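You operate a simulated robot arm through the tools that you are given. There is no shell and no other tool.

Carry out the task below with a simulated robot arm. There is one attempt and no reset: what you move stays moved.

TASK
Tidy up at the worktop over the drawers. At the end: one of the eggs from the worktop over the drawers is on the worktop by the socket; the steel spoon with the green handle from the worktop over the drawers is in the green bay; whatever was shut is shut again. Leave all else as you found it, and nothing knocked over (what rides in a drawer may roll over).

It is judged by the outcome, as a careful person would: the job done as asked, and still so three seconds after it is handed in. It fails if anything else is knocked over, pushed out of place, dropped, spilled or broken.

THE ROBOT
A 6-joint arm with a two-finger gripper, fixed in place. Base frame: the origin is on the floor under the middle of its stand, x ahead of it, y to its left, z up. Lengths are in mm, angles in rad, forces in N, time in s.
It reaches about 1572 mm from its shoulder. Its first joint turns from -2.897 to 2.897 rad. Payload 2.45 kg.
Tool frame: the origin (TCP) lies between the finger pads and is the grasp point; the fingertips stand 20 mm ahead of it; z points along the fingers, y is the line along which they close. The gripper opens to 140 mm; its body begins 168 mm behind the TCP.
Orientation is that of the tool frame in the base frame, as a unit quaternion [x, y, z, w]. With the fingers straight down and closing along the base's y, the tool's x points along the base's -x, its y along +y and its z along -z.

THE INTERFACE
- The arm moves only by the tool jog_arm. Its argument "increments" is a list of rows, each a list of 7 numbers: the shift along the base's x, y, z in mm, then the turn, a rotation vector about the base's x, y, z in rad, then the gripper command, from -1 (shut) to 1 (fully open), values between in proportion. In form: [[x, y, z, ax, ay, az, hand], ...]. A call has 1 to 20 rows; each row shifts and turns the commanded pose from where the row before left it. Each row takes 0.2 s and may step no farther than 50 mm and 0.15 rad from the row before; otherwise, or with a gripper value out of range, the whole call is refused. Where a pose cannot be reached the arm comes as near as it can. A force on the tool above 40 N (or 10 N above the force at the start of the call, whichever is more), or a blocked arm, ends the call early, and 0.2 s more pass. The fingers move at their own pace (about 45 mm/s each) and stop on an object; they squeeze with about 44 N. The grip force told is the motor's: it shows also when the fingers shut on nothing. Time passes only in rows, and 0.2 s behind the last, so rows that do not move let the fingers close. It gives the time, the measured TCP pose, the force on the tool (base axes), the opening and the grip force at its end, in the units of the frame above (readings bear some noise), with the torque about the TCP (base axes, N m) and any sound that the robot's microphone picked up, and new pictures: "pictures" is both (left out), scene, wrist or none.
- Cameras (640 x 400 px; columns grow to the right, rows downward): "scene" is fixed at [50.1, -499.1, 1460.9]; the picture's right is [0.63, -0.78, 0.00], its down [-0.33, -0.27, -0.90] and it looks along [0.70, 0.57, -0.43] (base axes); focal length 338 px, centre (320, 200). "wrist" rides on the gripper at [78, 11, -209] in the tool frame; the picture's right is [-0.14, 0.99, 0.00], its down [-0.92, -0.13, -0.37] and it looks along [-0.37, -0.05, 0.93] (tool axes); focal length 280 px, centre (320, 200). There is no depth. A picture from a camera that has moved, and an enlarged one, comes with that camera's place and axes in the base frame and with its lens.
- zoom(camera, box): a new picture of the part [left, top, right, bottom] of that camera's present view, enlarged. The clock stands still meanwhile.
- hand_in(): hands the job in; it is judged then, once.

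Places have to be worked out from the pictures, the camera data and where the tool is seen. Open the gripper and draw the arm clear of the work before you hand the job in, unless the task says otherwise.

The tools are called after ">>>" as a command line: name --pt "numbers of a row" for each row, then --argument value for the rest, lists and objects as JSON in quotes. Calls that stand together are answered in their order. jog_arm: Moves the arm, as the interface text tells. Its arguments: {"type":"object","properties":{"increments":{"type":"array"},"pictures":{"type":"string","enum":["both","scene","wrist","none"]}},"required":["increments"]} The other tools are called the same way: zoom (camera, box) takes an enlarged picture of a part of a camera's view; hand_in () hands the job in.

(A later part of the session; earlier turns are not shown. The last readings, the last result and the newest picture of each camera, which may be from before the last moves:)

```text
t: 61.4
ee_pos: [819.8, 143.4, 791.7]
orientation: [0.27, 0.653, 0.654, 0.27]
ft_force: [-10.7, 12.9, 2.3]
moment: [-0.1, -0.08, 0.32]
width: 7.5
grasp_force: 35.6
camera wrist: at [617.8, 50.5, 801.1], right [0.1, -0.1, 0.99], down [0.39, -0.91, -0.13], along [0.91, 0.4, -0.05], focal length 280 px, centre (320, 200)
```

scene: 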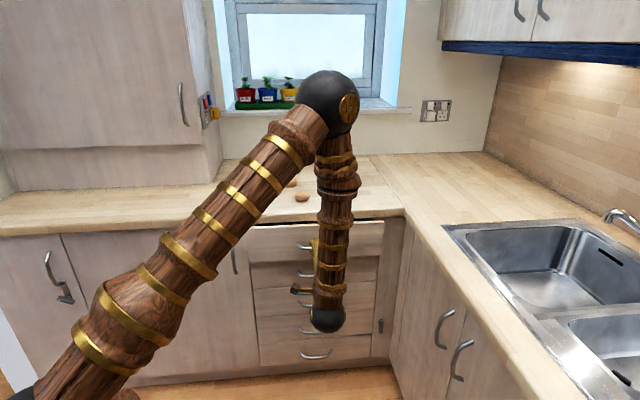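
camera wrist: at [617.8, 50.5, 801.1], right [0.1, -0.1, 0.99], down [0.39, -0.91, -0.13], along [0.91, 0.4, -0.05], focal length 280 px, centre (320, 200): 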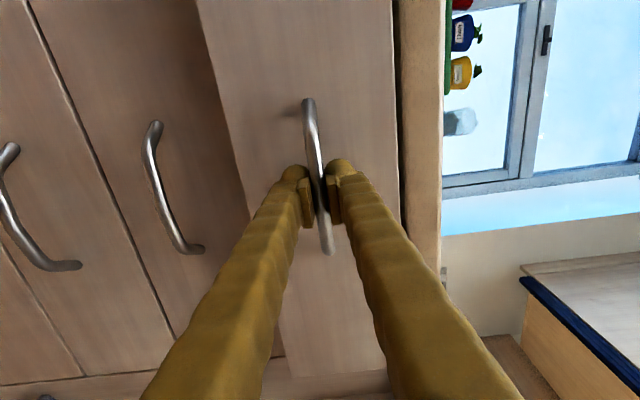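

About 33 mm remain. I'll push the last bit in small steps until the drawer seats.

>>> jog_arm --pt "-0.4 0.4 0 0 0 0 -1.0" --pt "4 4 0 0 0 0 -1.0" --pt "5 5 0 0 0 0 -1.0" --pt "5 5 0 0 0 0 -1.0" --pt "4 4 0 0 0 0 -1.0" --pt "2 2 0 0 0 0 -1.0" --pt "1 1 0 0 0 0 -1.0" --pt "0 0 0 0 0 0 -1.0" --pictures "both"

>>> zoom --camera "scene" --box '[230, 210, 420, 340]'

```text
t: 63.2
ee_pos: [841.0, 165.1, 790.8]
orientation: [0.27, 0.653, 0.654, 0.269]
ft_force: [-12.2, 18.8, -0.2]
moment: [-0.05, -0.07, 0.07]
width: 7.2
grasp_force: 35.2
camera wrist: at [638.4, 71.4, 801.2], right [0.1, -0.1, 0.99], down [0.39, -0.91, -0.13], along [0.91, 0.4, -0.05], focal length 280 px, centre (320, 200)
```

scene: 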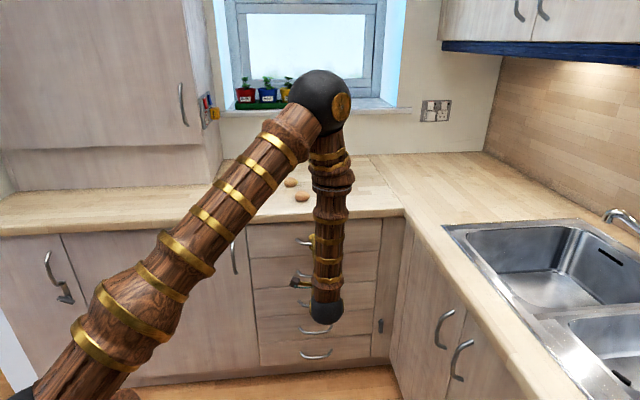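
wrist: 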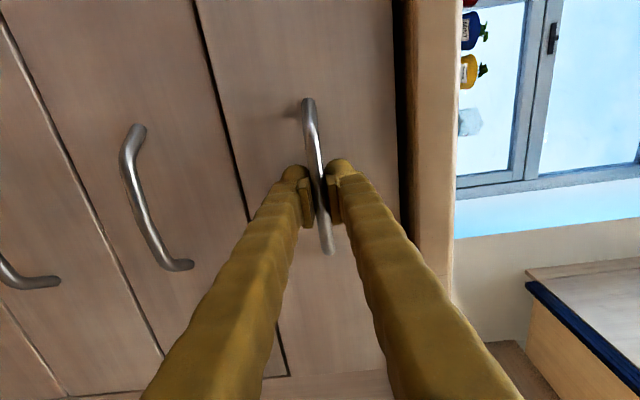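

```text
3.08 times, centred on (325, 275) of scene
camera zoom: at [50.1, -499.1, 1460.9], right [0.63, -0.78, 0.0], down [-0.33, -0.27, -0.9], along [0.7, 0.57, -0.43], focal length 1041 px, centre (305, -31)
```

zoom: 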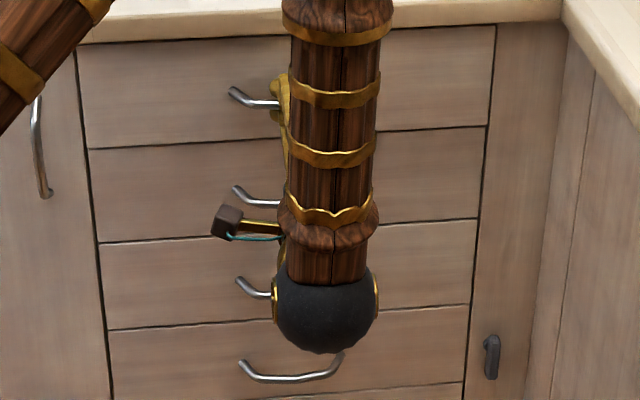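

It's almost seated, 2–3 mm left by the earlier closed reading. I'll nudge in further and watch the push force.

>>> jog_arm --pt "-0.4 0.4 0 0 0 0 -1.0" --pt "1 1 0 0 0 0 -1.0" --pt "1 1 0 0 0 0 -1.0" --pt "0.7 0.7 0 0 0 0 -1.0" --pt "0 0 0 0 0 0 -1.0" --pictures "none"

>>> zoom --camera "scene" --box '[230, 210, 420, 340]'

```text
t: 64.4
ee_pos: [843.5, 167.7, 791.2]
orientation: [0.271, 0.652, 0.654, 0.27]
ft_force: [-1.2, -0.5, -4.9]
moment: [-0.06, -0.05, -0.23]
width: 7.3
grasp_force: 35.7
```

```text
3.08 times, centred on (325, 275) of scene
camera zoom: at [50.1, -499.1, 1460.9], right [0.63, -0.78, 0.0], down [-0.33, -0.27, -0.9], along [0.7, 0.57, -0.43], focal length 1041 px, centre (305, -31)
```

zoom: 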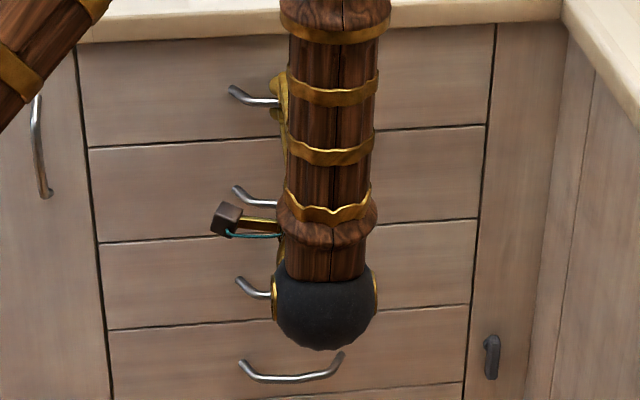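

At q≈715 no push force is felt yet. I'll nudge a bit more to confirm it's fully seated.

>>> jog_arm --pt "0.7 0.7 0 0 0 0 -1.0" --pt "0.7 0.7 0 0 0 0 -1.0" --pt "0 0 0 0 0 0 -1.0" --pictures "none"

```text
t: 65.2
ee_pos: [845.3, 168.5, 790.8]
orientation: [0.271, 0.652, 0.654, 0.27]
ft_force: [-15.0, -21.5, -0.8]
moment: [-0.06, -0.06, -0.03]
width: 7.4
grasp_force: 35.2
```

A 26 N push-back means the drawer is fully shut. I'll release the handle and back straight off.

>>> jog_arm --pt "0 0 0 0 0 0 -0.7" --pt "0 0 0 0 0 0 -0.5" --pt "0 0 0 0 0 0 -0.4" --pt "0 0 0 0 0 0 -0.4" --pt "-8 -8 0 0 0 0 -0.4" --pt "-14 -14 0 0 0 0 -0.4" --pt "-20 -20 0 0 0 0 -0.4" --pt "-25 -25 0 0 0 0 -0.4" --pt "-25 -25 0 0 0 0 -0.4" --pt "0 0 0 0 0 0 -0.4" --pictures "both"

>>> zoom --camera "scene" --box '[230, 210, 420, 340]'

```text
t: 67.4
ee_pos: [751.7, 77.7, 791.2]
orientation: [0.271, 0.653, 0.654, 0.27]
ft_force: [0.8, 0.0, 0.2]
moment: [0.01, -0.01, -0.01]
width: 41.8
grasp_force: 0.1
camera wrist: at [550.1, -15.8, 801.0], right [0.1, -0.1, 0.99], down [0.39, -0.91, -0.13], along [0.91, 0.4, -0.05], focal length 280 px, centre (320, 200)
```

scene: 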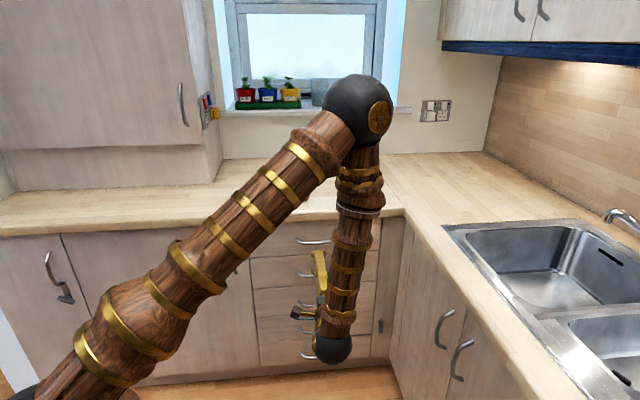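
wrist: 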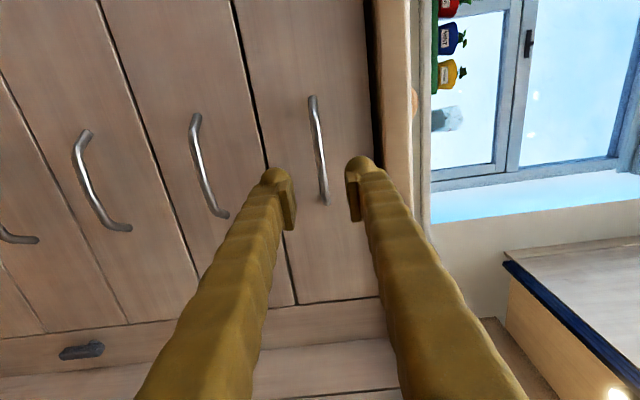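

```text
3.08 times, centred on (325, 275) of scene
camera zoom: at [50.1, -499.1, 1460.9], right [0.63, -0.78, 0.0], down [-0.33, -0.27, -0.9], along [0.7, 0.57, -0.43], focal length 1041 px, centre (305, -31)
```

zoom: 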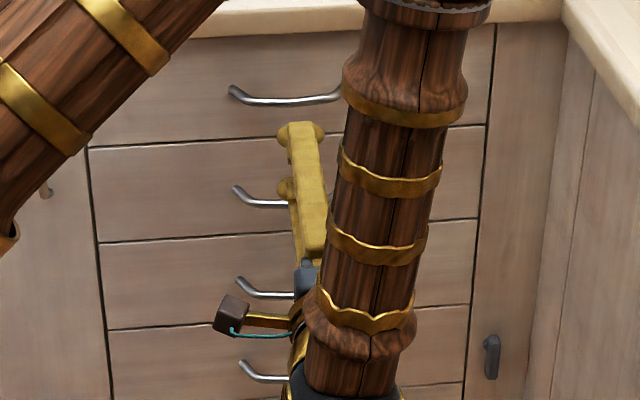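

The top drawer is flush with the others. Now for the egg: I'll take the nearest one (egg C, around s≈440, q≈828, base (897, 275)). I'll rise, turn the hand down, and move over it.

>>> jog_arm --pt "0 0 45 0 0 0 0.0" --pt "0 0 45 0 0 0 0.0" --pt "0 0 45 0 0 0 0.0" --pt "0 0 45 0 0 0 0.0" --pt "0 0 45 0 0 0 0.0" --pt "0 0 45 0 0 0 0.0" --pt "0 0 45 0 0 0 0.0" --pt "0 0 45 0 0 0 0.0" --pt "13.2 17.9 0 -0.101 0.101 0 0.4" --pt "13.2 17.9 0 -0.101 0.101 0 0.4" --pt "13.2 17.9 0 -0.101 0.101 0 0.4" --pt "13.2 17.9 0 -0.101 0.101 0 0.4" --pt "13.2 17.9 0 -0.101 0.101 0 0.4" --pt "13.2 17.9 0 -0.101 0.101 0 0.4" --pt "13.2 17.9 0 -0.101 0.101 0 0.4" --pt "13.2 17.9 0 -0.101 0.101 0 0.4" --pt "13.2 17.9 0 -0.101 0.101 0 0.4" --pt "13.2 17.9 0 -0.101 0.101 0 0.4" --pt "13.2 17.9 0 -0.101 0.101 0 0.4" --pictures "both"

>>> zoom --camera "wrist" --box '[200, 40, 520, 240]'

>>> zoom --camera "scene" --box '[230, 160, 330, 220]'

```text
t: 71.4
ee_pos: [897.7, 272.2, 1150.8]
orientation: [0.384, 0.924, -0.001, 0.0]
ft_force: [0.1, -1.2, 0.7]
moment: [0.04, -0.09, 0.06]
width: 98.0
grasp_force: 0.0
camera wrist: at [850.9, 336.0, 1359.9], right [0.8, 0.6, 0.0], down [0.56, -0.74, 0.37], along [0.22, -0.3, -0.93], focal length 280 px, centre (320, 200)
```

scene: 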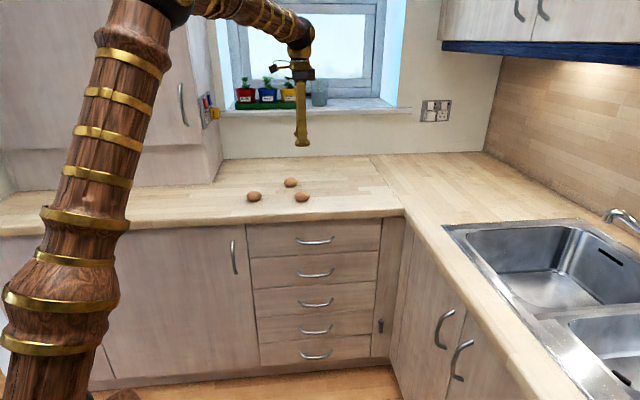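
wrist: 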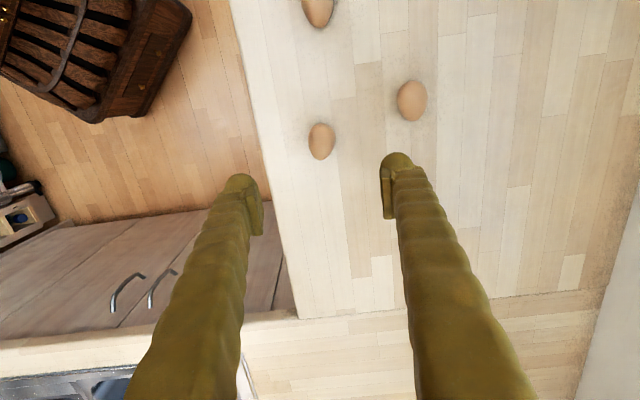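

```text
2.00 times, centred on (360, 140) of wrist
camera zoom: at [850.9, 336.0, 1359.9], right [0.8, 0.6, 0.0], down [0.56, -0.74, 0.37], along [0.22, -0.3, -0.93], focal length 561 px, centre (240, 320)
```

zoom: 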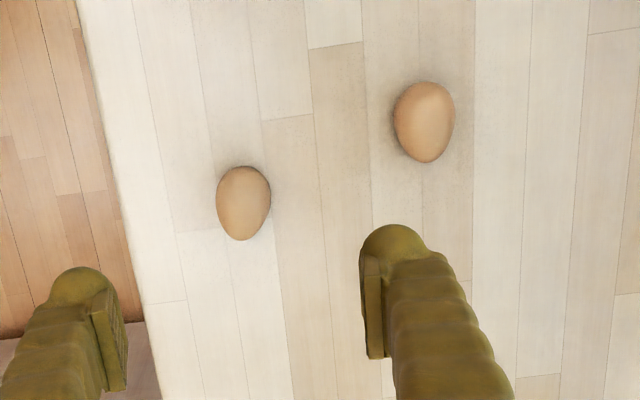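

```text
6.40 times, centred on (280, 190) of scene
camera zoom: at [50.1, -499.1, 1460.9], right [0.63, -0.78, 0.0], down [-0.33, -0.27, -0.9], along [0.7, 0.57, -0.43], focal length 2165 px, centre (576, 264)
```

zoom: 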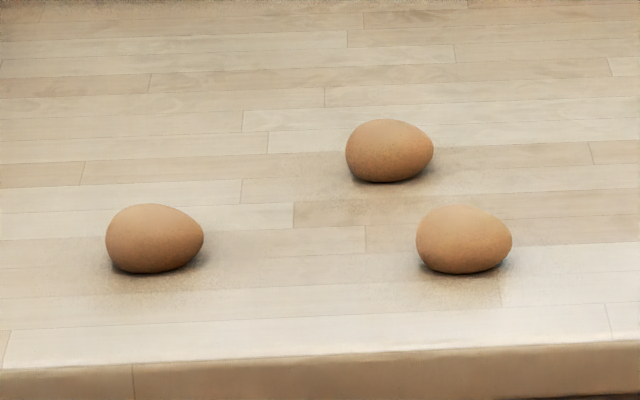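

Egg C is at about (896.7, 275), roughly 41×56 mm, with its long axis near azimuth −53°. Before picking it up, I'll test with an empty hand how far the arm can reach toward the corner under the wall socket, moving high over the worktop.

>>> jog_arm --pt "40 -14 -3 0 0 0.064 0.4" --pt "40 -14 -3 0 0 0.064 0.4" --pt "40 -14 -3 0 0 0.064 0.4" --pt "40 -14 -3 0 0 0.064 0.4" --pt "40 -14 -3 0 0 0.064 0.4" --pt "40 -14 -3 0 0 0.064 0.4" --pt "40 -14 -3 0 0 0.064 0.4" --pt "40 -14 -3 0 0 0.064 0.4" --pt "40 -14 -3 0 0 0.064 0.4" --pt "40 -14 -3 0 0 0.064 0.4" --pt "40 -14 -3 0 0 0.064 0.4" --pt "30 -14 -3 0 0 0.064 0.4" --pt "0 0 0 0 0 0.064 0.4" --pictures "both"

```text
t: 74.2
ee_pos: [1191.8, 85.9, 1054.9]
orientation: [-0.023, 1.0, 0.0, -0.001]
ft_force: [1.0, -0.3, 0.0]
moment: [0.01, -0.02, -0.03]
width: 98.3
grasp_force: 0.1
out of reach, approached as far as the arm can: row 7, 8, 9, 10, 11, 12
camera wrist: at [1113.0, 93.1, 1262.5], right [0.09, 1.0, 0.0], down [0.93, -0.08, 0.37], along [0.37, -0.03, -0.93], focal length 280 px, centre (320, 200)
```

scene: 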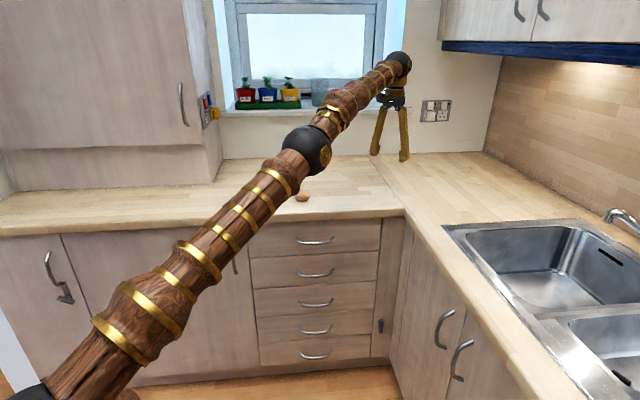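
wrist: 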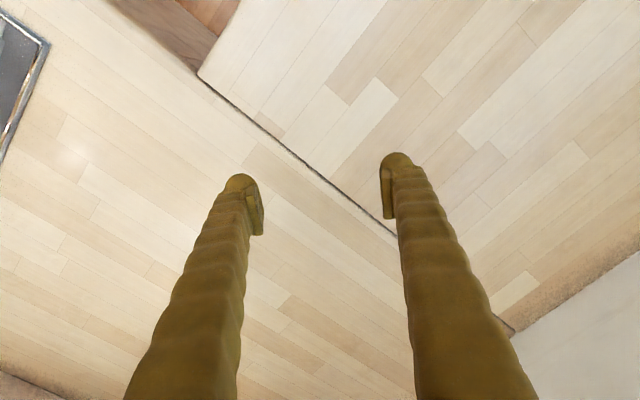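

Hand-down reach ends about at the worktop seam (radius ≈1195 mm), so I need to lean the hand outward to get into the corner. I'll test a lean of about 31° toward a spot near (1383, 68), still empty and about 45 mm above the worktop.

>>> jog_arm --pt "3.8 -9 -35 0.0065 -0.1374 0 0.2" --pt "3.8 -9 -35 0.0065 -0.1374 0 0.2" --pt "3.8 -9 -35 0.0065 -0.1374 0 0.2" --pt "3.8 -9 -35 0.0065 -0.1374 0 0.2" --pt "0 0 0 0 0 0 0.2" --pt "0 0 0 0 0 0 0.2" --pictures "both"

```text
t: 75.2
ee_pos: [1205.9, 54.2, 931.8]
orientation: [-0.023, 0.965, 0.008, 0.262]
ft_force: [-5.3, -1.9, 12.5]
moment: [-0.26, 0.17, 0.06]
width: 84.0
grasp_force: 0.3
stopped in row 5: the force on the tool passed its limit at 92 N (the readings are from after the stop); the commanded pose is now the measured one
camera wrist: at [1032.3, 56.0, 1072.1], right [0.07, 0.99, 0.07], down [0.61, -0.1, 0.78], along [0.79, -0.01, -0.62], focal length 280 px, centre (320, 200)
```

scene: 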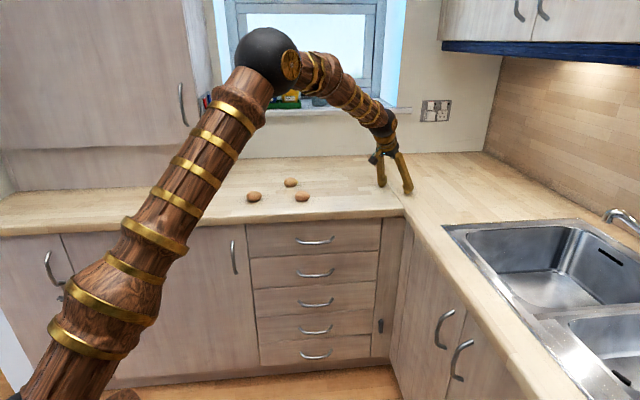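
wrist: 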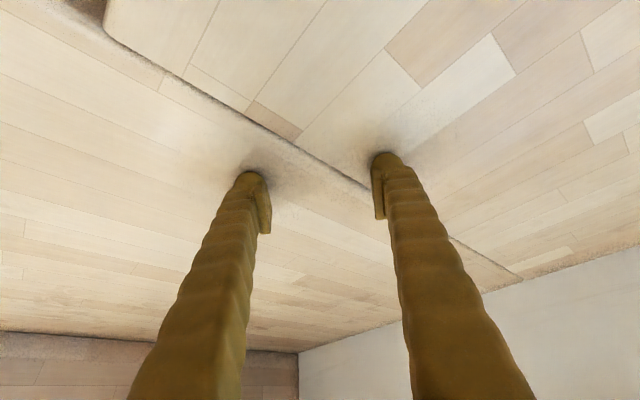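

The commanded pose had been reset to the measured one, so my descent brushed the empty worktop with the fingertips. Nothing was nearby and nothing moved. I'll lift away now, and note that contact with this lean occurs at TCP z≈932.

>>> jog_arm --pt "0 0 15 0 0 0 0.2" --pt "0 0 25 0 0 0 0.2" --pt "0 0 20 0 0 0 0.2" --pt "0 0 0 0 0 0 0.2" --pictures "both"

>>> zoom --camera "scene" --box '[340, 100, 460, 220]'

```text
t: 76.2
ee_pos: [1204.9, 55.7, 990.2]
orientation: [-0.023, 0.965, 0.008, 0.26]
ft_force: [1.1, 0.7, -0.3]
moment: [0.0, 0.02, 0.0]
width: 84.0
grasp_force: 0.1
camera wrist: at [1032.1, 56.5, 1131.0], right [0.07, 0.99, 0.07], down [0.61, -0.1, 0.78], along [0.79, -0.01, -0.62], focal length 280 px, centre (320, 200)
```

scene: 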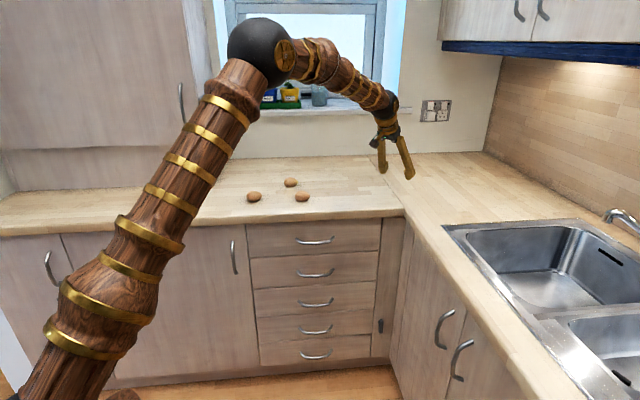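
wrist: 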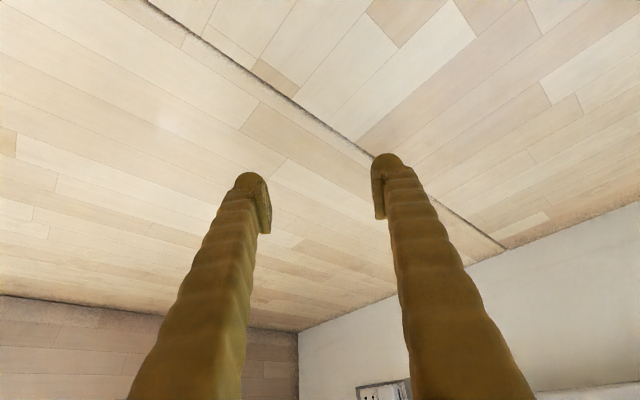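

```text
3.33 times, centred on (400, 160) of scene
camera zoom: at [50.1, -499.1, 1460.9], right [0.63, -0.78, 0.0], down [-0.33, -0.27, -0.9], along [0.7, 0.57, -0.43], focal length 1127 px, centre (53, 333)
```

zoom: 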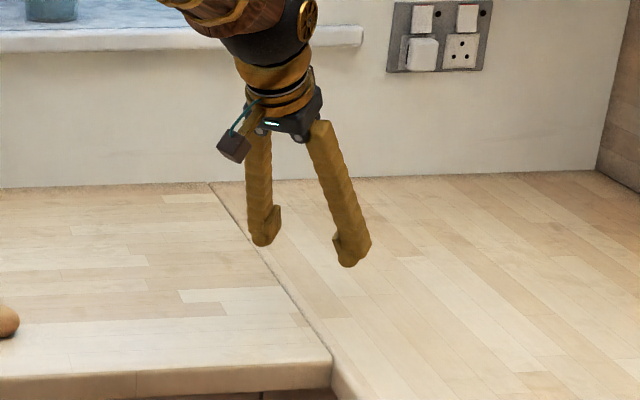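

Clear again. Now I'll extend outward toward (1383, 68) at z≈965 to check that this spot is reachable with the lean.

>>> jog_arm --pt "36 2.5 -3 0 0 0 0.2" --pt "36 2.5 -3 0 0 0 0.2" --pt "36 2.5 -3 0 0 0 0.2" --pt "36 2.5 -3 0 0 0 0.2" --pt "34 2.3 -3 0 0 0 0.2" --pt "0 0 0 0 0 0 0.2" --pictures "both"

>>> zoom --camera "scene" --box '[340, 100, 520, 220]'

```text
t: 77.6
ee_pos: [1383.5, 67.0, 975.3]
orientation: [-0.024, 0.965, 0.007, 0.262]
ft_force: [-1.1, -0.9, -1.0]
moment: [0.02, -0.02, 0.01]
width: 83.8
grasp_force: 0.1
camera wrist: at [1210.0, 68.2, 1115.4], right [0.07, 0.99, 0.07], down [0.61, -0.1, 0.78], along [0.79, -0.01, -0.62], focal length 280 px, centre (320, 200)
```

scene: 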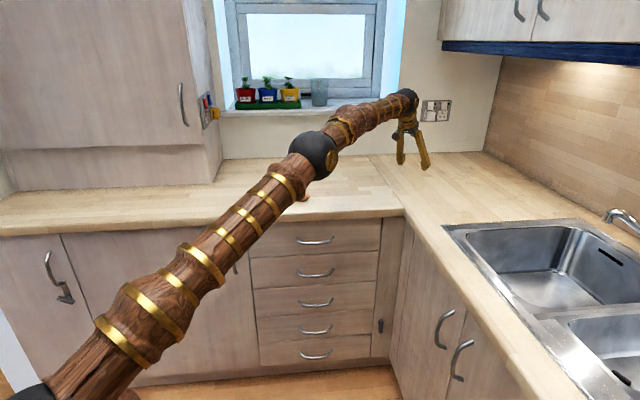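
wrist: 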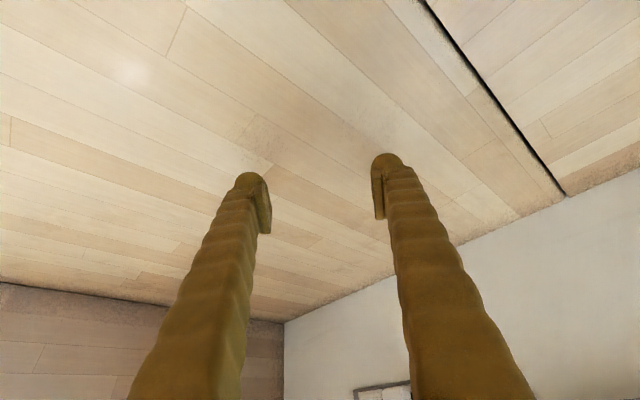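

```text
3.33 times, centred on (430, 160) of scene
camera zoom: at [50.1, -499.1, 1460.9], right [0.63, -0.78, 0.0], down [-0.33, -0.27, -0.9], along [0.7, 0.57, -0.43], focal length 1127 px, centre (-47, 333)
```

zoom: 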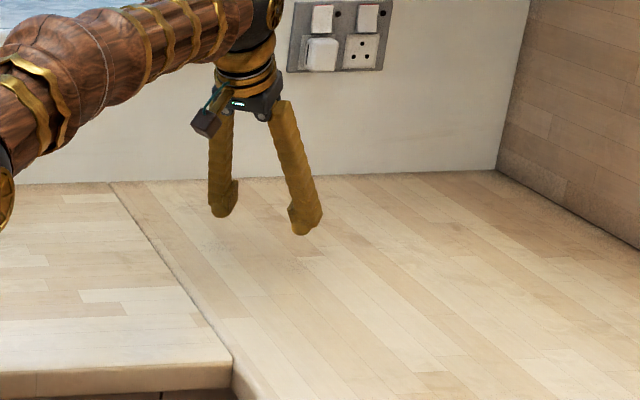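

That spot is reachable with the lean and lies on the corner worktop directly in front of the socket. Now I'll go back to the egg, keeping the same lean but swinging it to line up across the egg's short axis (lean azimuth −53°).

>>> jog_arm --pt "-40.5 17.3 9 0 0 -0.081 0.2" --pt "-40.5 17.3 9 0 0 -0.081 0.2" --pt "-40.5 17.3 9 0 0 -0.081 0.2" --pt "-40.5 17.3 9 0 0 -0.081 0.2" --pt "-40.5 17.3 9 0 0 -0.081 0.2" --pt "-40.5 17.3 9 0 0 -0.081 0.2" --pt "-40.5 17.3 9 0 0 -0.081 0.2" --pt "-40.5 17.3 9 0 0 -0.081 0.2" --pt "-40.5 17.3 9 0 0 -0.081 0.2" --pt "-40.5 17.3 9 0 0 -0.081 0.2" --pt "-40.5 17.3 0 0 0 -0.081 0.2" --pt "-41 17.7 0 0 0 -0.081 0.2" --pt "0 0 0 0 0 0 0.2" --pictures "both"

>>> zoom --camera "wrist" --box '[200, 40, 520, 240]'

>>> zoom --camera "scene" --box '[230, 120, 360, 220]'

```text
t: 80.4
ee_pos: [894.4, 274.9, 1065.3]
orientation: [0.431, 0.863, -0.116, 0.234]
ft_force: [0.1, -0.6, -0.2]
moment: [-0.01, -0.02, -0.04]
width: 83.9
grasp_force: 0.0
camera wrist: at [800.0, 418.6, 1205.5], right [0.86, 0.5, 0.07], down [0.26, -0.56, 0.78], along [0.43, -0.66, -0.62], focal length 280 px, centre (320, 200)
```

scene: 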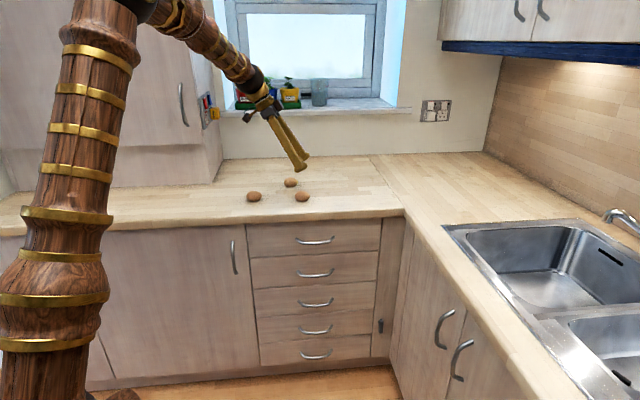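
wrist: 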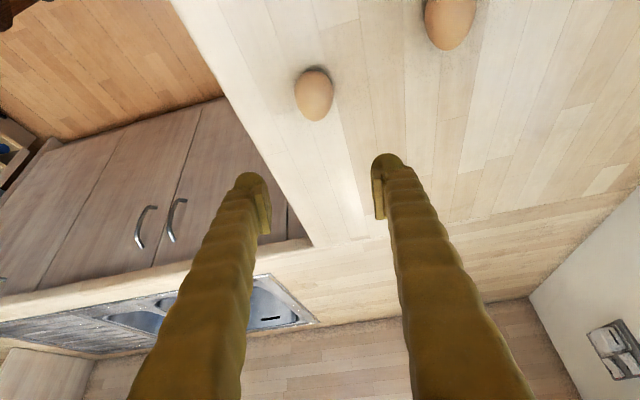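

```text
2.00 times, centred on (360, 140) of wrist
camera zoom: at [800.0, 418.6, 1205.5], right [0.86, 0.5, 0.07], down [0.26, -0.56, 0.78], along [0.43, -0.66, -0.62], focal length 561 px, centre (240, 320)
```

zoom: 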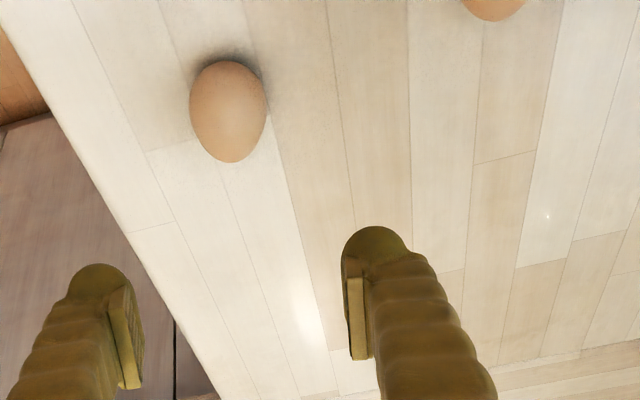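

```text
4.00 times, centred on (295, 170) of scene
camera zoom: at [50.1, -499.1, 1460.9], right [0.63, -0.78, 0.0], down [-0.33, -0.27, -0.9], along [0.7, 0.57, -0.43], focal length 1353 px, centre (420, 320)
```

zoom: 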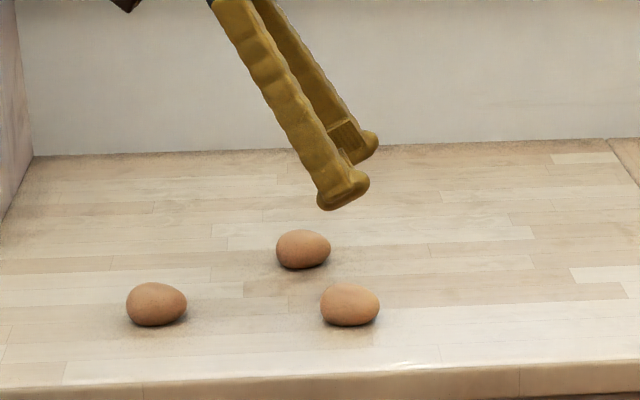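

From three views, egg C's centre is about (898, 277.5) at z≈930. I'll shift the few millimetres and descend to z≈985 for another look.

>>> jog_arm --pt "3.6 2.6 -20 0 0 0 0.2" --pt "0 0 -30 0 0 0 0.2" --pt "0 0 -30 0 0 0 0.2" --pt "0 0 0 0 0 0 0.2" --pictures "both"

>>> zoom --camera "wrist" --box '[200, 60, 520, 260]'

>>> zoom --camera "scene" --box '[240, 150, 340, 215]'

```text
t: 81.4
ee_pos: [899.1, 276.6, 984.8]
orientation: [0.431, 0.864, -0.116, 0.234]
ft_force: [-0.5, 0.6, 0.6]
moment: [0.01, -0.02, 0.01]
width: 83.9
grasp_force: 0.1
camera wrist: at [804.0, 421.5, 1125.4], right [0.86, 0.5, 0.07], down [0.26, -0.56, 0.78], along [0.43, -0.66, -0.62], focal length 280 px, centre (320, 200)
```

scene: 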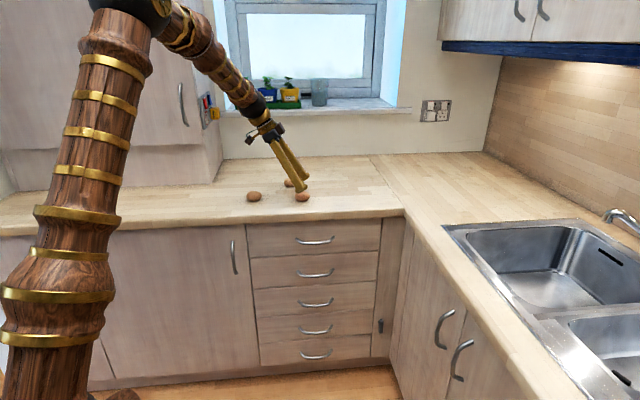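
wrist: 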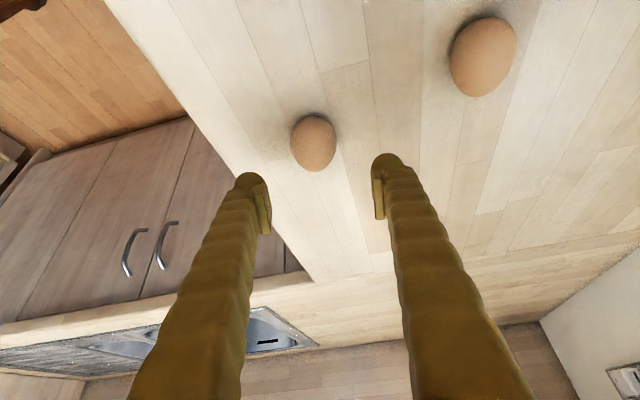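

```text
2.00 times, centred on (360, 160) of wrist
camera zoom: at [804.0, 421.5, 1125.4], right [0.86, 0.5, 0.07], down [0.26, -0.56, 0.78], along [0.43, -0.66, -0.62], focal length 561 px, centre (240, 280)
```

zoom: 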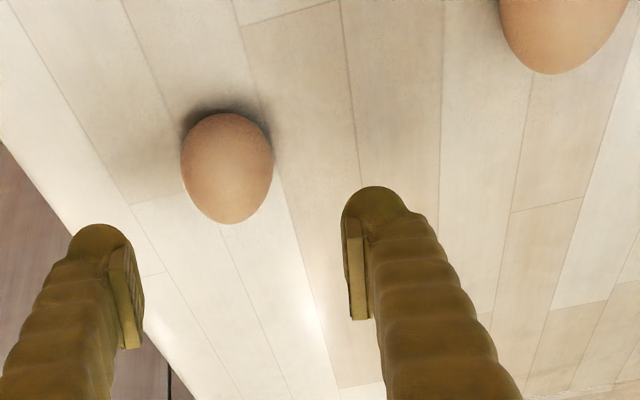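

```text
6.15 times, centred on (290, 182) of scene
camera zoom: at [50.1, -499.1, 1460.9], right [0.63, -0.78, 0.0], down [-0.33, -0.27, -0.9], along [0.7, 0.57, -0.43], focal length 2081 px, centre (505, 308)
```

zoom: 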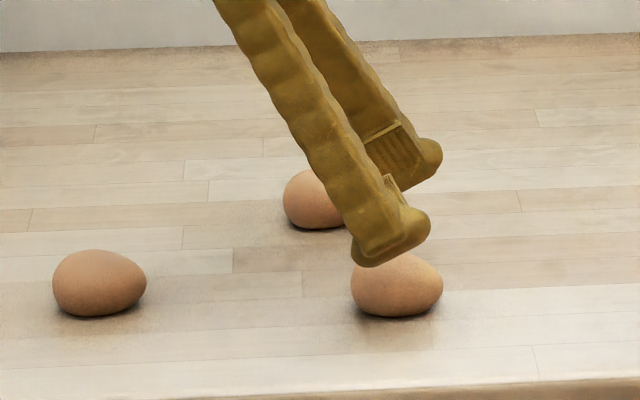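

The egg is well centred between the fingers (within 1 mm across). I'll nudge 2 mm along its length and descend around it to z≈937, just short of the worktop.

>>> jog_arm --pt "-1.2 1.6 -18 0 0 0 0.2" --pt "0 0 -15 0 0 0 0.2" --pt "0 0 -9 0 0 0 0.2" --pt "0 0 -5 0 0 0 0.2" --pt "0 0 0 0 0 0 0.2" --pictures "both"

>>> zoom --camera "wrist" --box '[200, 100, 440, 250]'

>>> zoom --camera "scene" --box '[255, 160, 335, 212]'

```text
t: 82.6
ee_pos: [898.1, 279.3, 938.6]
orientation: [0.43, 0.864, -0.115, 0.234]
ft_force: [0.1, 0.0, 0.1]
moment: [-0.01, 0.0, 0.0]
width: 84.1
grasp_force: 0.0
camera wrist: at [803.2, 422.8, 1078.6], right [0.86, 0.5, 0.07], down [0.26, -0.56, 0.78], along [0.43, -0.66, -0.62], focal length 280 px, centre (320, 200)
```

scene: 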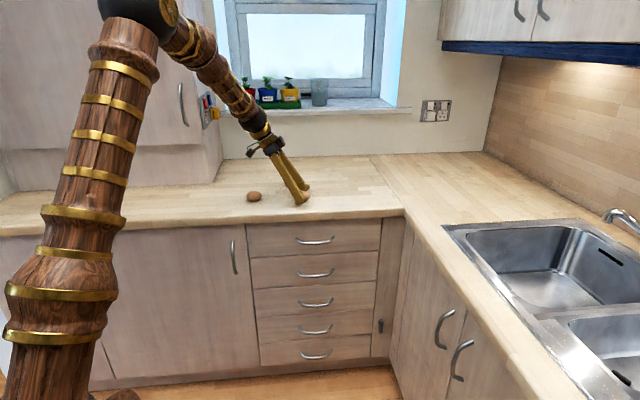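
wrist: 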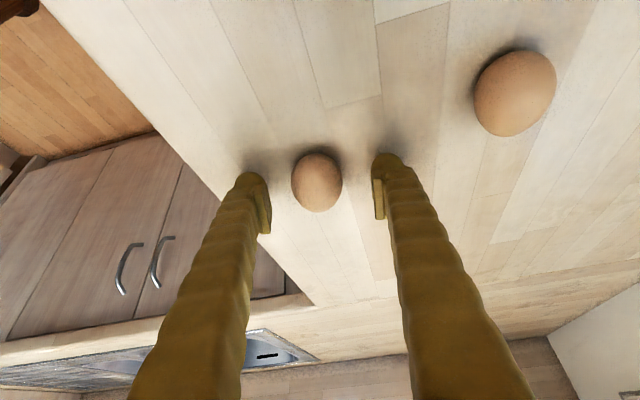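

```text
2.67 times, centred on (320, 175) of wrist
camera zoom: at [803.2, 422.8, 1078.6], right [0.86, 0.5, 0.07], down [0.26, -0.56, 0.78], along [0.43, -0.66, -0.62], focal length 748 px, centre (320, 267)
```

zoom: 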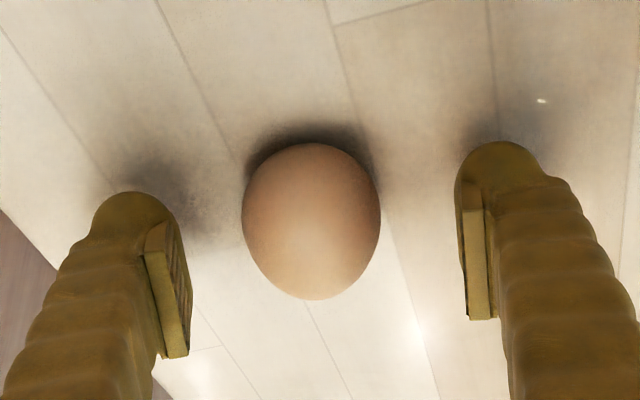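

```text
7.69 times, centred on (295, 186) of scene
camera zoom: at [50.1, -499.1, 1460.9], right [0.63, -0.78, 0.0], down [-0.33, -0.27, -0.9], along [0.7, 0.57, -0.43], focal length 2602 px, centre (512, 308)
```

zoom: 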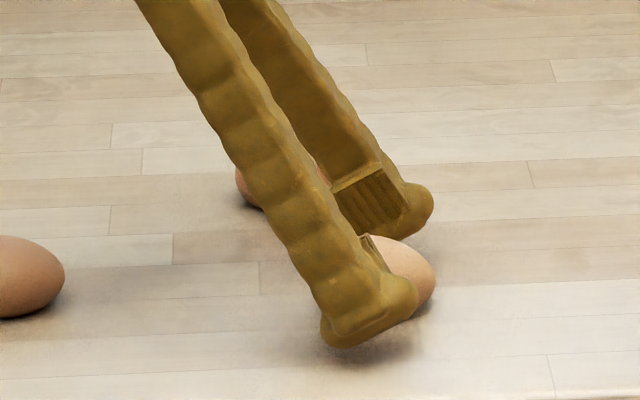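

The egg sits between the pads, about 1 mm off-centre. I'll correct that, lower 2.5 mm more, and close in small width steps to keep the squeeze gentle.

>>> jog_arm --pt "-1.9 0.4 -2.5 0 0 0 0.2" --pt "0 0 0 0 0 0 0.0" --pt "0 0 0 0 0 0 -0.2" --pt "0 0 0 0 0 0 -0.3" --pt "0 0 0 0 0 0 -0.34" --pt "0 0 0 0 0 0 -0.36" --pt "0 0 0 0 0 0 -0.36" --pictures "wrist"

>>> zoom --camera "wrist" --box '[200, 100, 440, 250]'

```text
t: 84.2
ee_pos: [896.9, 278.6, 935.0]
orientation: [0.431, 0.864, -0.116, 0.235]
ft_force: [0.0, 0.0, -0.4]
moment: [-0.01, -0.04, 0.0]
width: 44.9
grasp_force: 0.1
camera wrist: at [801.5, 423.2, 1076.2], right [0.86, 0.5, 0.07], down [0.26, -0.56, 0.78], along [0.43, -0.66, -0.62], focal length 280 px, centre (320, 200)
```

wrist: 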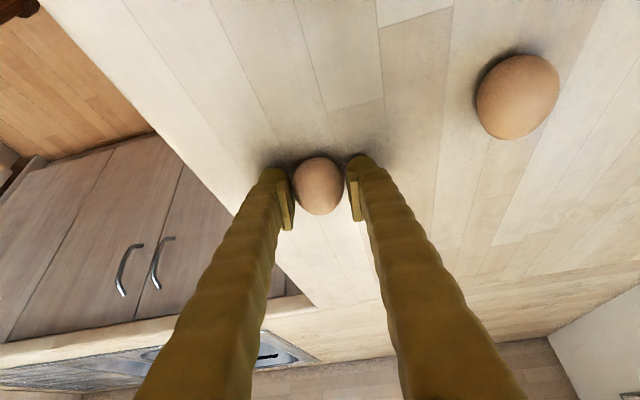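

```text
2.67 times, centred on (320, 175) of wrist
camera zoom: at [801.5, 423.2, 1076.2], right [0.86, 0.5, 0.07], down [0.26, -0.56, 0.78], along [0.43, -0.66, -0.62], focal length 748 px, centre (320, 267)
```

zoom: 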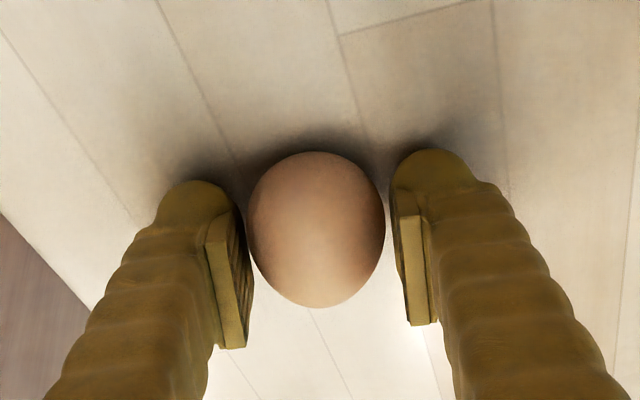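

The pads are almost touching the egg. I'll continue closing in very small width steps and watch the grip force.

>>> jog_arm --pt "0 0 0 0 0 0 -0.39" --pt "0 0 0 0 0 0 -0.41" --pt "0 0 0 0 0 0 -0.43" --pt "0 0 0 0 0 0 -0.43" --pictures "none"

```text
t: 85.2
ee_pos: [896.5, 278.6, 935.9]
orientation: [0.43, 0.864, -0.116, 0.234]
ft_force: [0.6, 0.1, 0.4]
moment: [-0.02, -0.04, 0.0]
width: 41.1
grasp_force: 7.2
```

Contact at 41.1 mm with 7 N, and the force grows gently with the command. I'll squeeze to roughly 15 N, which is ample for an egg without overloading it.

>>> jog_arm --pt "0 0 0 0 0 0 -0.445" --pt "0 0 0 0 0 0 -0.45" --pt "0 0 0 0 0 0 -0.45" --pictures "wrist"

>>> zoom --camera "scene" --box '[255, 160, 335, 212]'

```text
t: 86.0
ee_pos: [895.3, 280.4, 936.5]
orientation: [0.43, 0.864, -0.116, 0.234]
ft_force: [-0.1, 0.2, -0.5]
moment: [0.02, 0.0, 0.03]
width: 40.8
grasp_force: 43.9
camera wrist: at [801.5, 423.2, 1076.2], right [0.86, 0.5, 0.07], down [0.26, -0.56, 0.78], along [0.43, -0.66, -0.62], focal length 280 px, centre (320, 200)
```

wrist: 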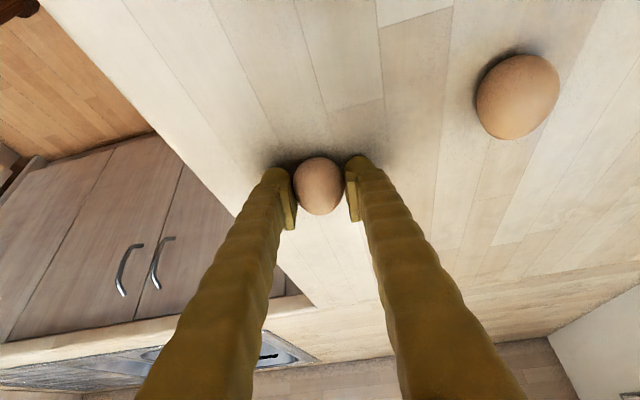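

```text
7.69 times, centred on (295, 186) of scene
camera zoom: at [50.1, -499.1, 1460.9], right [0.63, -0.78, 0.0], down [-0.33, -0.27, -0.9], along [0.7, 0.57, -0.43], focal length 2602 px, centre (512, 308)
```

zoom: 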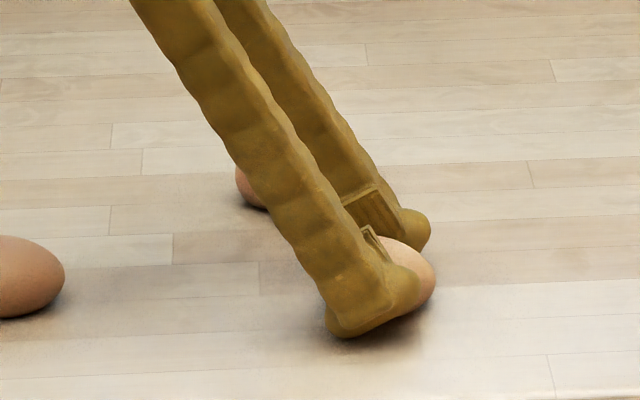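

The grip went to 44 N but the egg is intact (40.8 mm, no sound). I'll ease the command slightly to see whether a softer hold is available.

>>> jog_arm --pt "0 0 0 0 0 0 -0.438" --pt "0 0 0 0 0 0 -0.438" --pictures "none"

```text
t: 86.6
ee_pos: [895.4, 278.4, 936.2]
orientation: [0.431, 0.864, -0.116, 0.233]
ft_force: [0.0, 0.5, 0.3]
moment: [0.0, -0.01, -0.03]
width: 40.6
grasp_force: 44.6
```

It holds at the gripper's normal squeeze and the egg is unharmed. I'll lift it slowly.

>>> jog_arm --pt "0 0 3 0 0 0 -0.45" --pt "0 0 8 0 0 0 -0.45" --pt "0 0 15 0 0 0 -0.45" --pt "0 0 25 0 0 0 -0.45" --pt "0 0 30 0 0 0 -0.45" --pt "0 0 25 0 0 0 -0.45" --pt "0 0 0 0 0 0 -0.45" --pictures "both"

>>> zoom --camera "scene" --box '[240, 130, 340, 215]'

>>> zoom --camera "wrist" --box '[200, 100, 440, 250]'

```text
t: 88.2
ee_pos: [896.8, 279.9, 1042.7]
orientation: [0.43, 0.864, -0.115, 0.234]
ft_force: [0.5, 0.0, -0.8]
moment: [0.01, 0.02, -0.03]
width: 40.3
grasp_force: 43.8
camera wrist: at [802.2, 423.7, 1182.4], right [0.86, 0.5, 0.07], down [0.26, -0.56, 0.78], along [0.43, -0.66, -0.62], focal length 280 px, centre (320, 200)
```

scene: 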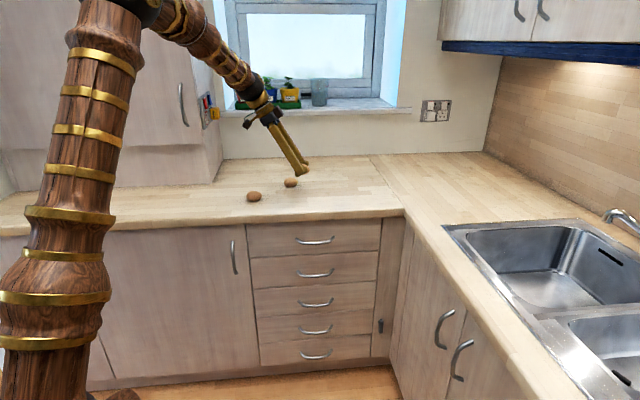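
wrist: 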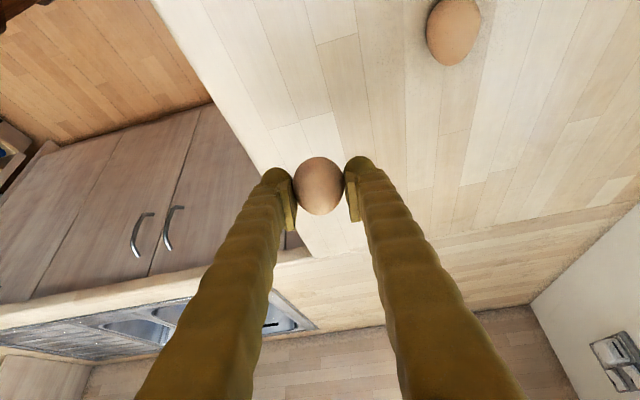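

```text
4.71 times, centred on (290, 172) of scene
camera zoom: at [50.1, -499.1, 1460.9], right [0.63, -0.78, 0.0], down [-0.33, -0.27, -0.9], along [0.7, 0.57, -0.43], focal length 1592 px, centre (461, 329)
```

zoom: 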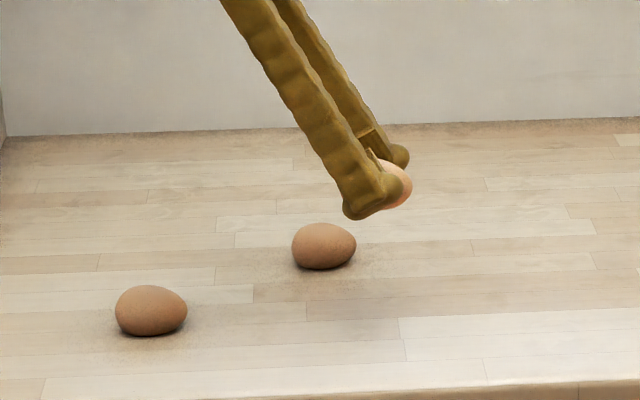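

```text
2.67 times, centred on (320, 175) of wrist
camera zoom: at [802.2, 423.7, 1182.4], right [0.86, 0.5, 0.07], down [0.26, -0.56, 0.78], along [0.43, -0.66, -0.62], focal length 748 px, centre (320, 267)
```

zoom: 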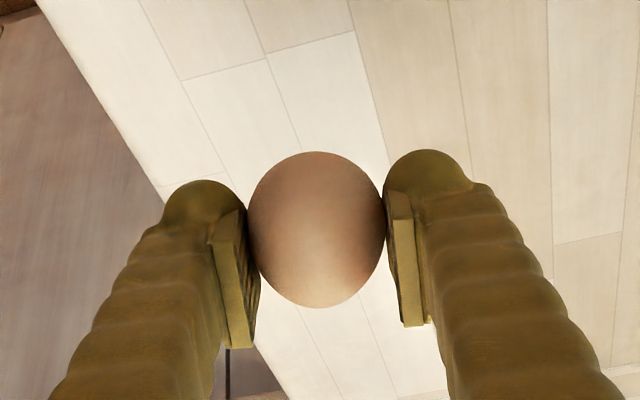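

The egg is held securely. I'll carry it to the spot in front of the socket, swinging the lean back outward, keeping it about 40 mm above the worktop.

>>> jog_arm --pt "30 -13 -4 0 0 0.065 -0.45" --pt "40 -17.5 -5.6 0 0 0.08 -0.45" --pt "40 -17.5 -5.6 0 0 0.08 -0.45" --pt "40 -17.5 -5.6 0 0 0.08 -0.45" --pt "40 -17.5 -5.6 0 0 0.08 -0.45" --pt "40 -17.5 -5.6 0 0 0.08 -0.45" --pt "40 -17.5 -5.6 0 0 0.08 -0.45" --pt "40 -17.5 -5.6 0 0 0.08 -0.45" --pt "40 -17.5 -5.6 0 0 0.08 -0.45" --pt "40 -17.5 -5.6 0 0 0.08 -0.45" --pt "40 -17.5 -5.6 0 0 0.08 -0.45" --pt "35 -15.5 -4 0 0 0.08 -0.45" --pt "21.5 -9.4 -3 0 0 0.027 -0.45" --pt "0 0 0 0 0 0 -0.45" --pictures "both"

>>> zoom --camera "scene" --box '[350, 80, 510, 210]'

>>> zoom --camera "wrist" --box '[200, 100, 440, 250]'

```text
t: 91.2
ee_pos: [1381.9, 65.2, 973.5]
orientation: [-0.023, 0.965, 0.007, 0.261]
ft_force: [-0.2, -0.2, -0.9]
moment: [-0.01, 0.0, -0.02]
width: 40.2
grasp_force: 44.0
camera wrist: at [1210.3, 67.5, 1115.0], right [0.07, 0.99, 0.07], down [0.61, -0.1, 0.78], along [0.79, -0.01, -0.62], focal length 280 px, centre (320, 200)
```

scene: 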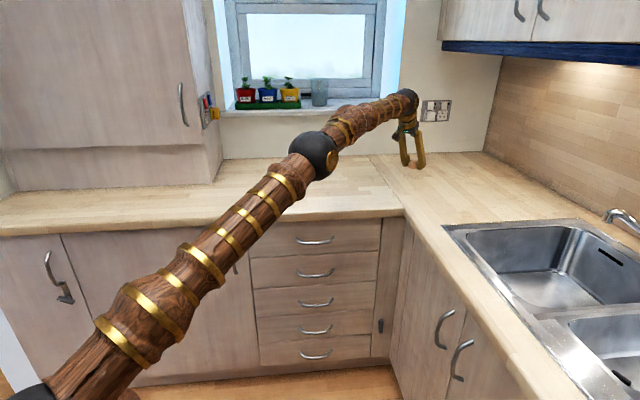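
wrist: 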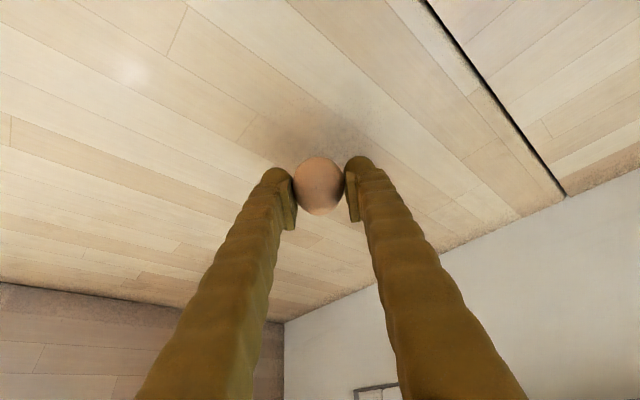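

```text
3.08 times, centred on (430, 145) of scene
camera zoom: at [50.1, -499.1, 1460.9], right [0.63, -0.78, 0.0], down [-0.33, -0.27, -0.9], along [0.7, 0.57, -0.43], focal length 1041 px, centre (-18, 369)
```

zoom: 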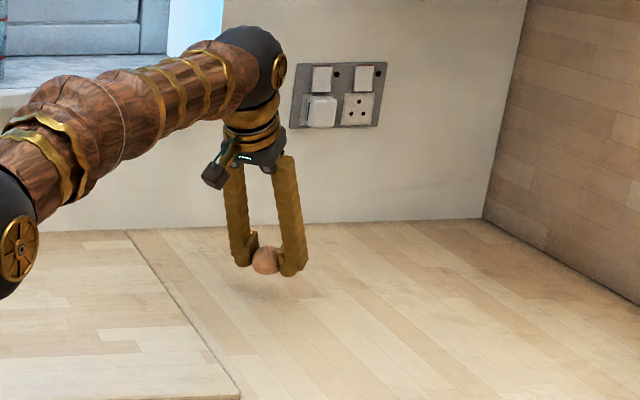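

```text
2.67 times, centred on (320, 175) of wrist
camera zoom: at [1210.3, 67.5, 1115.0], right [0.07, 0.99, 0.07], down [0.61, -0.1, 0.78], along [0.79, -0.01, -0.62], focal length 748 px, centre (320, 267)
```

zoom: 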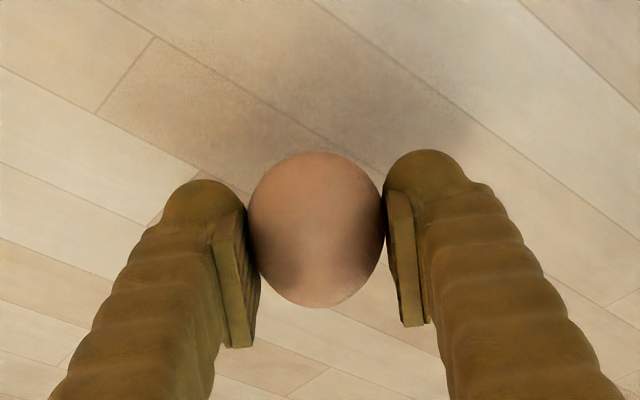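

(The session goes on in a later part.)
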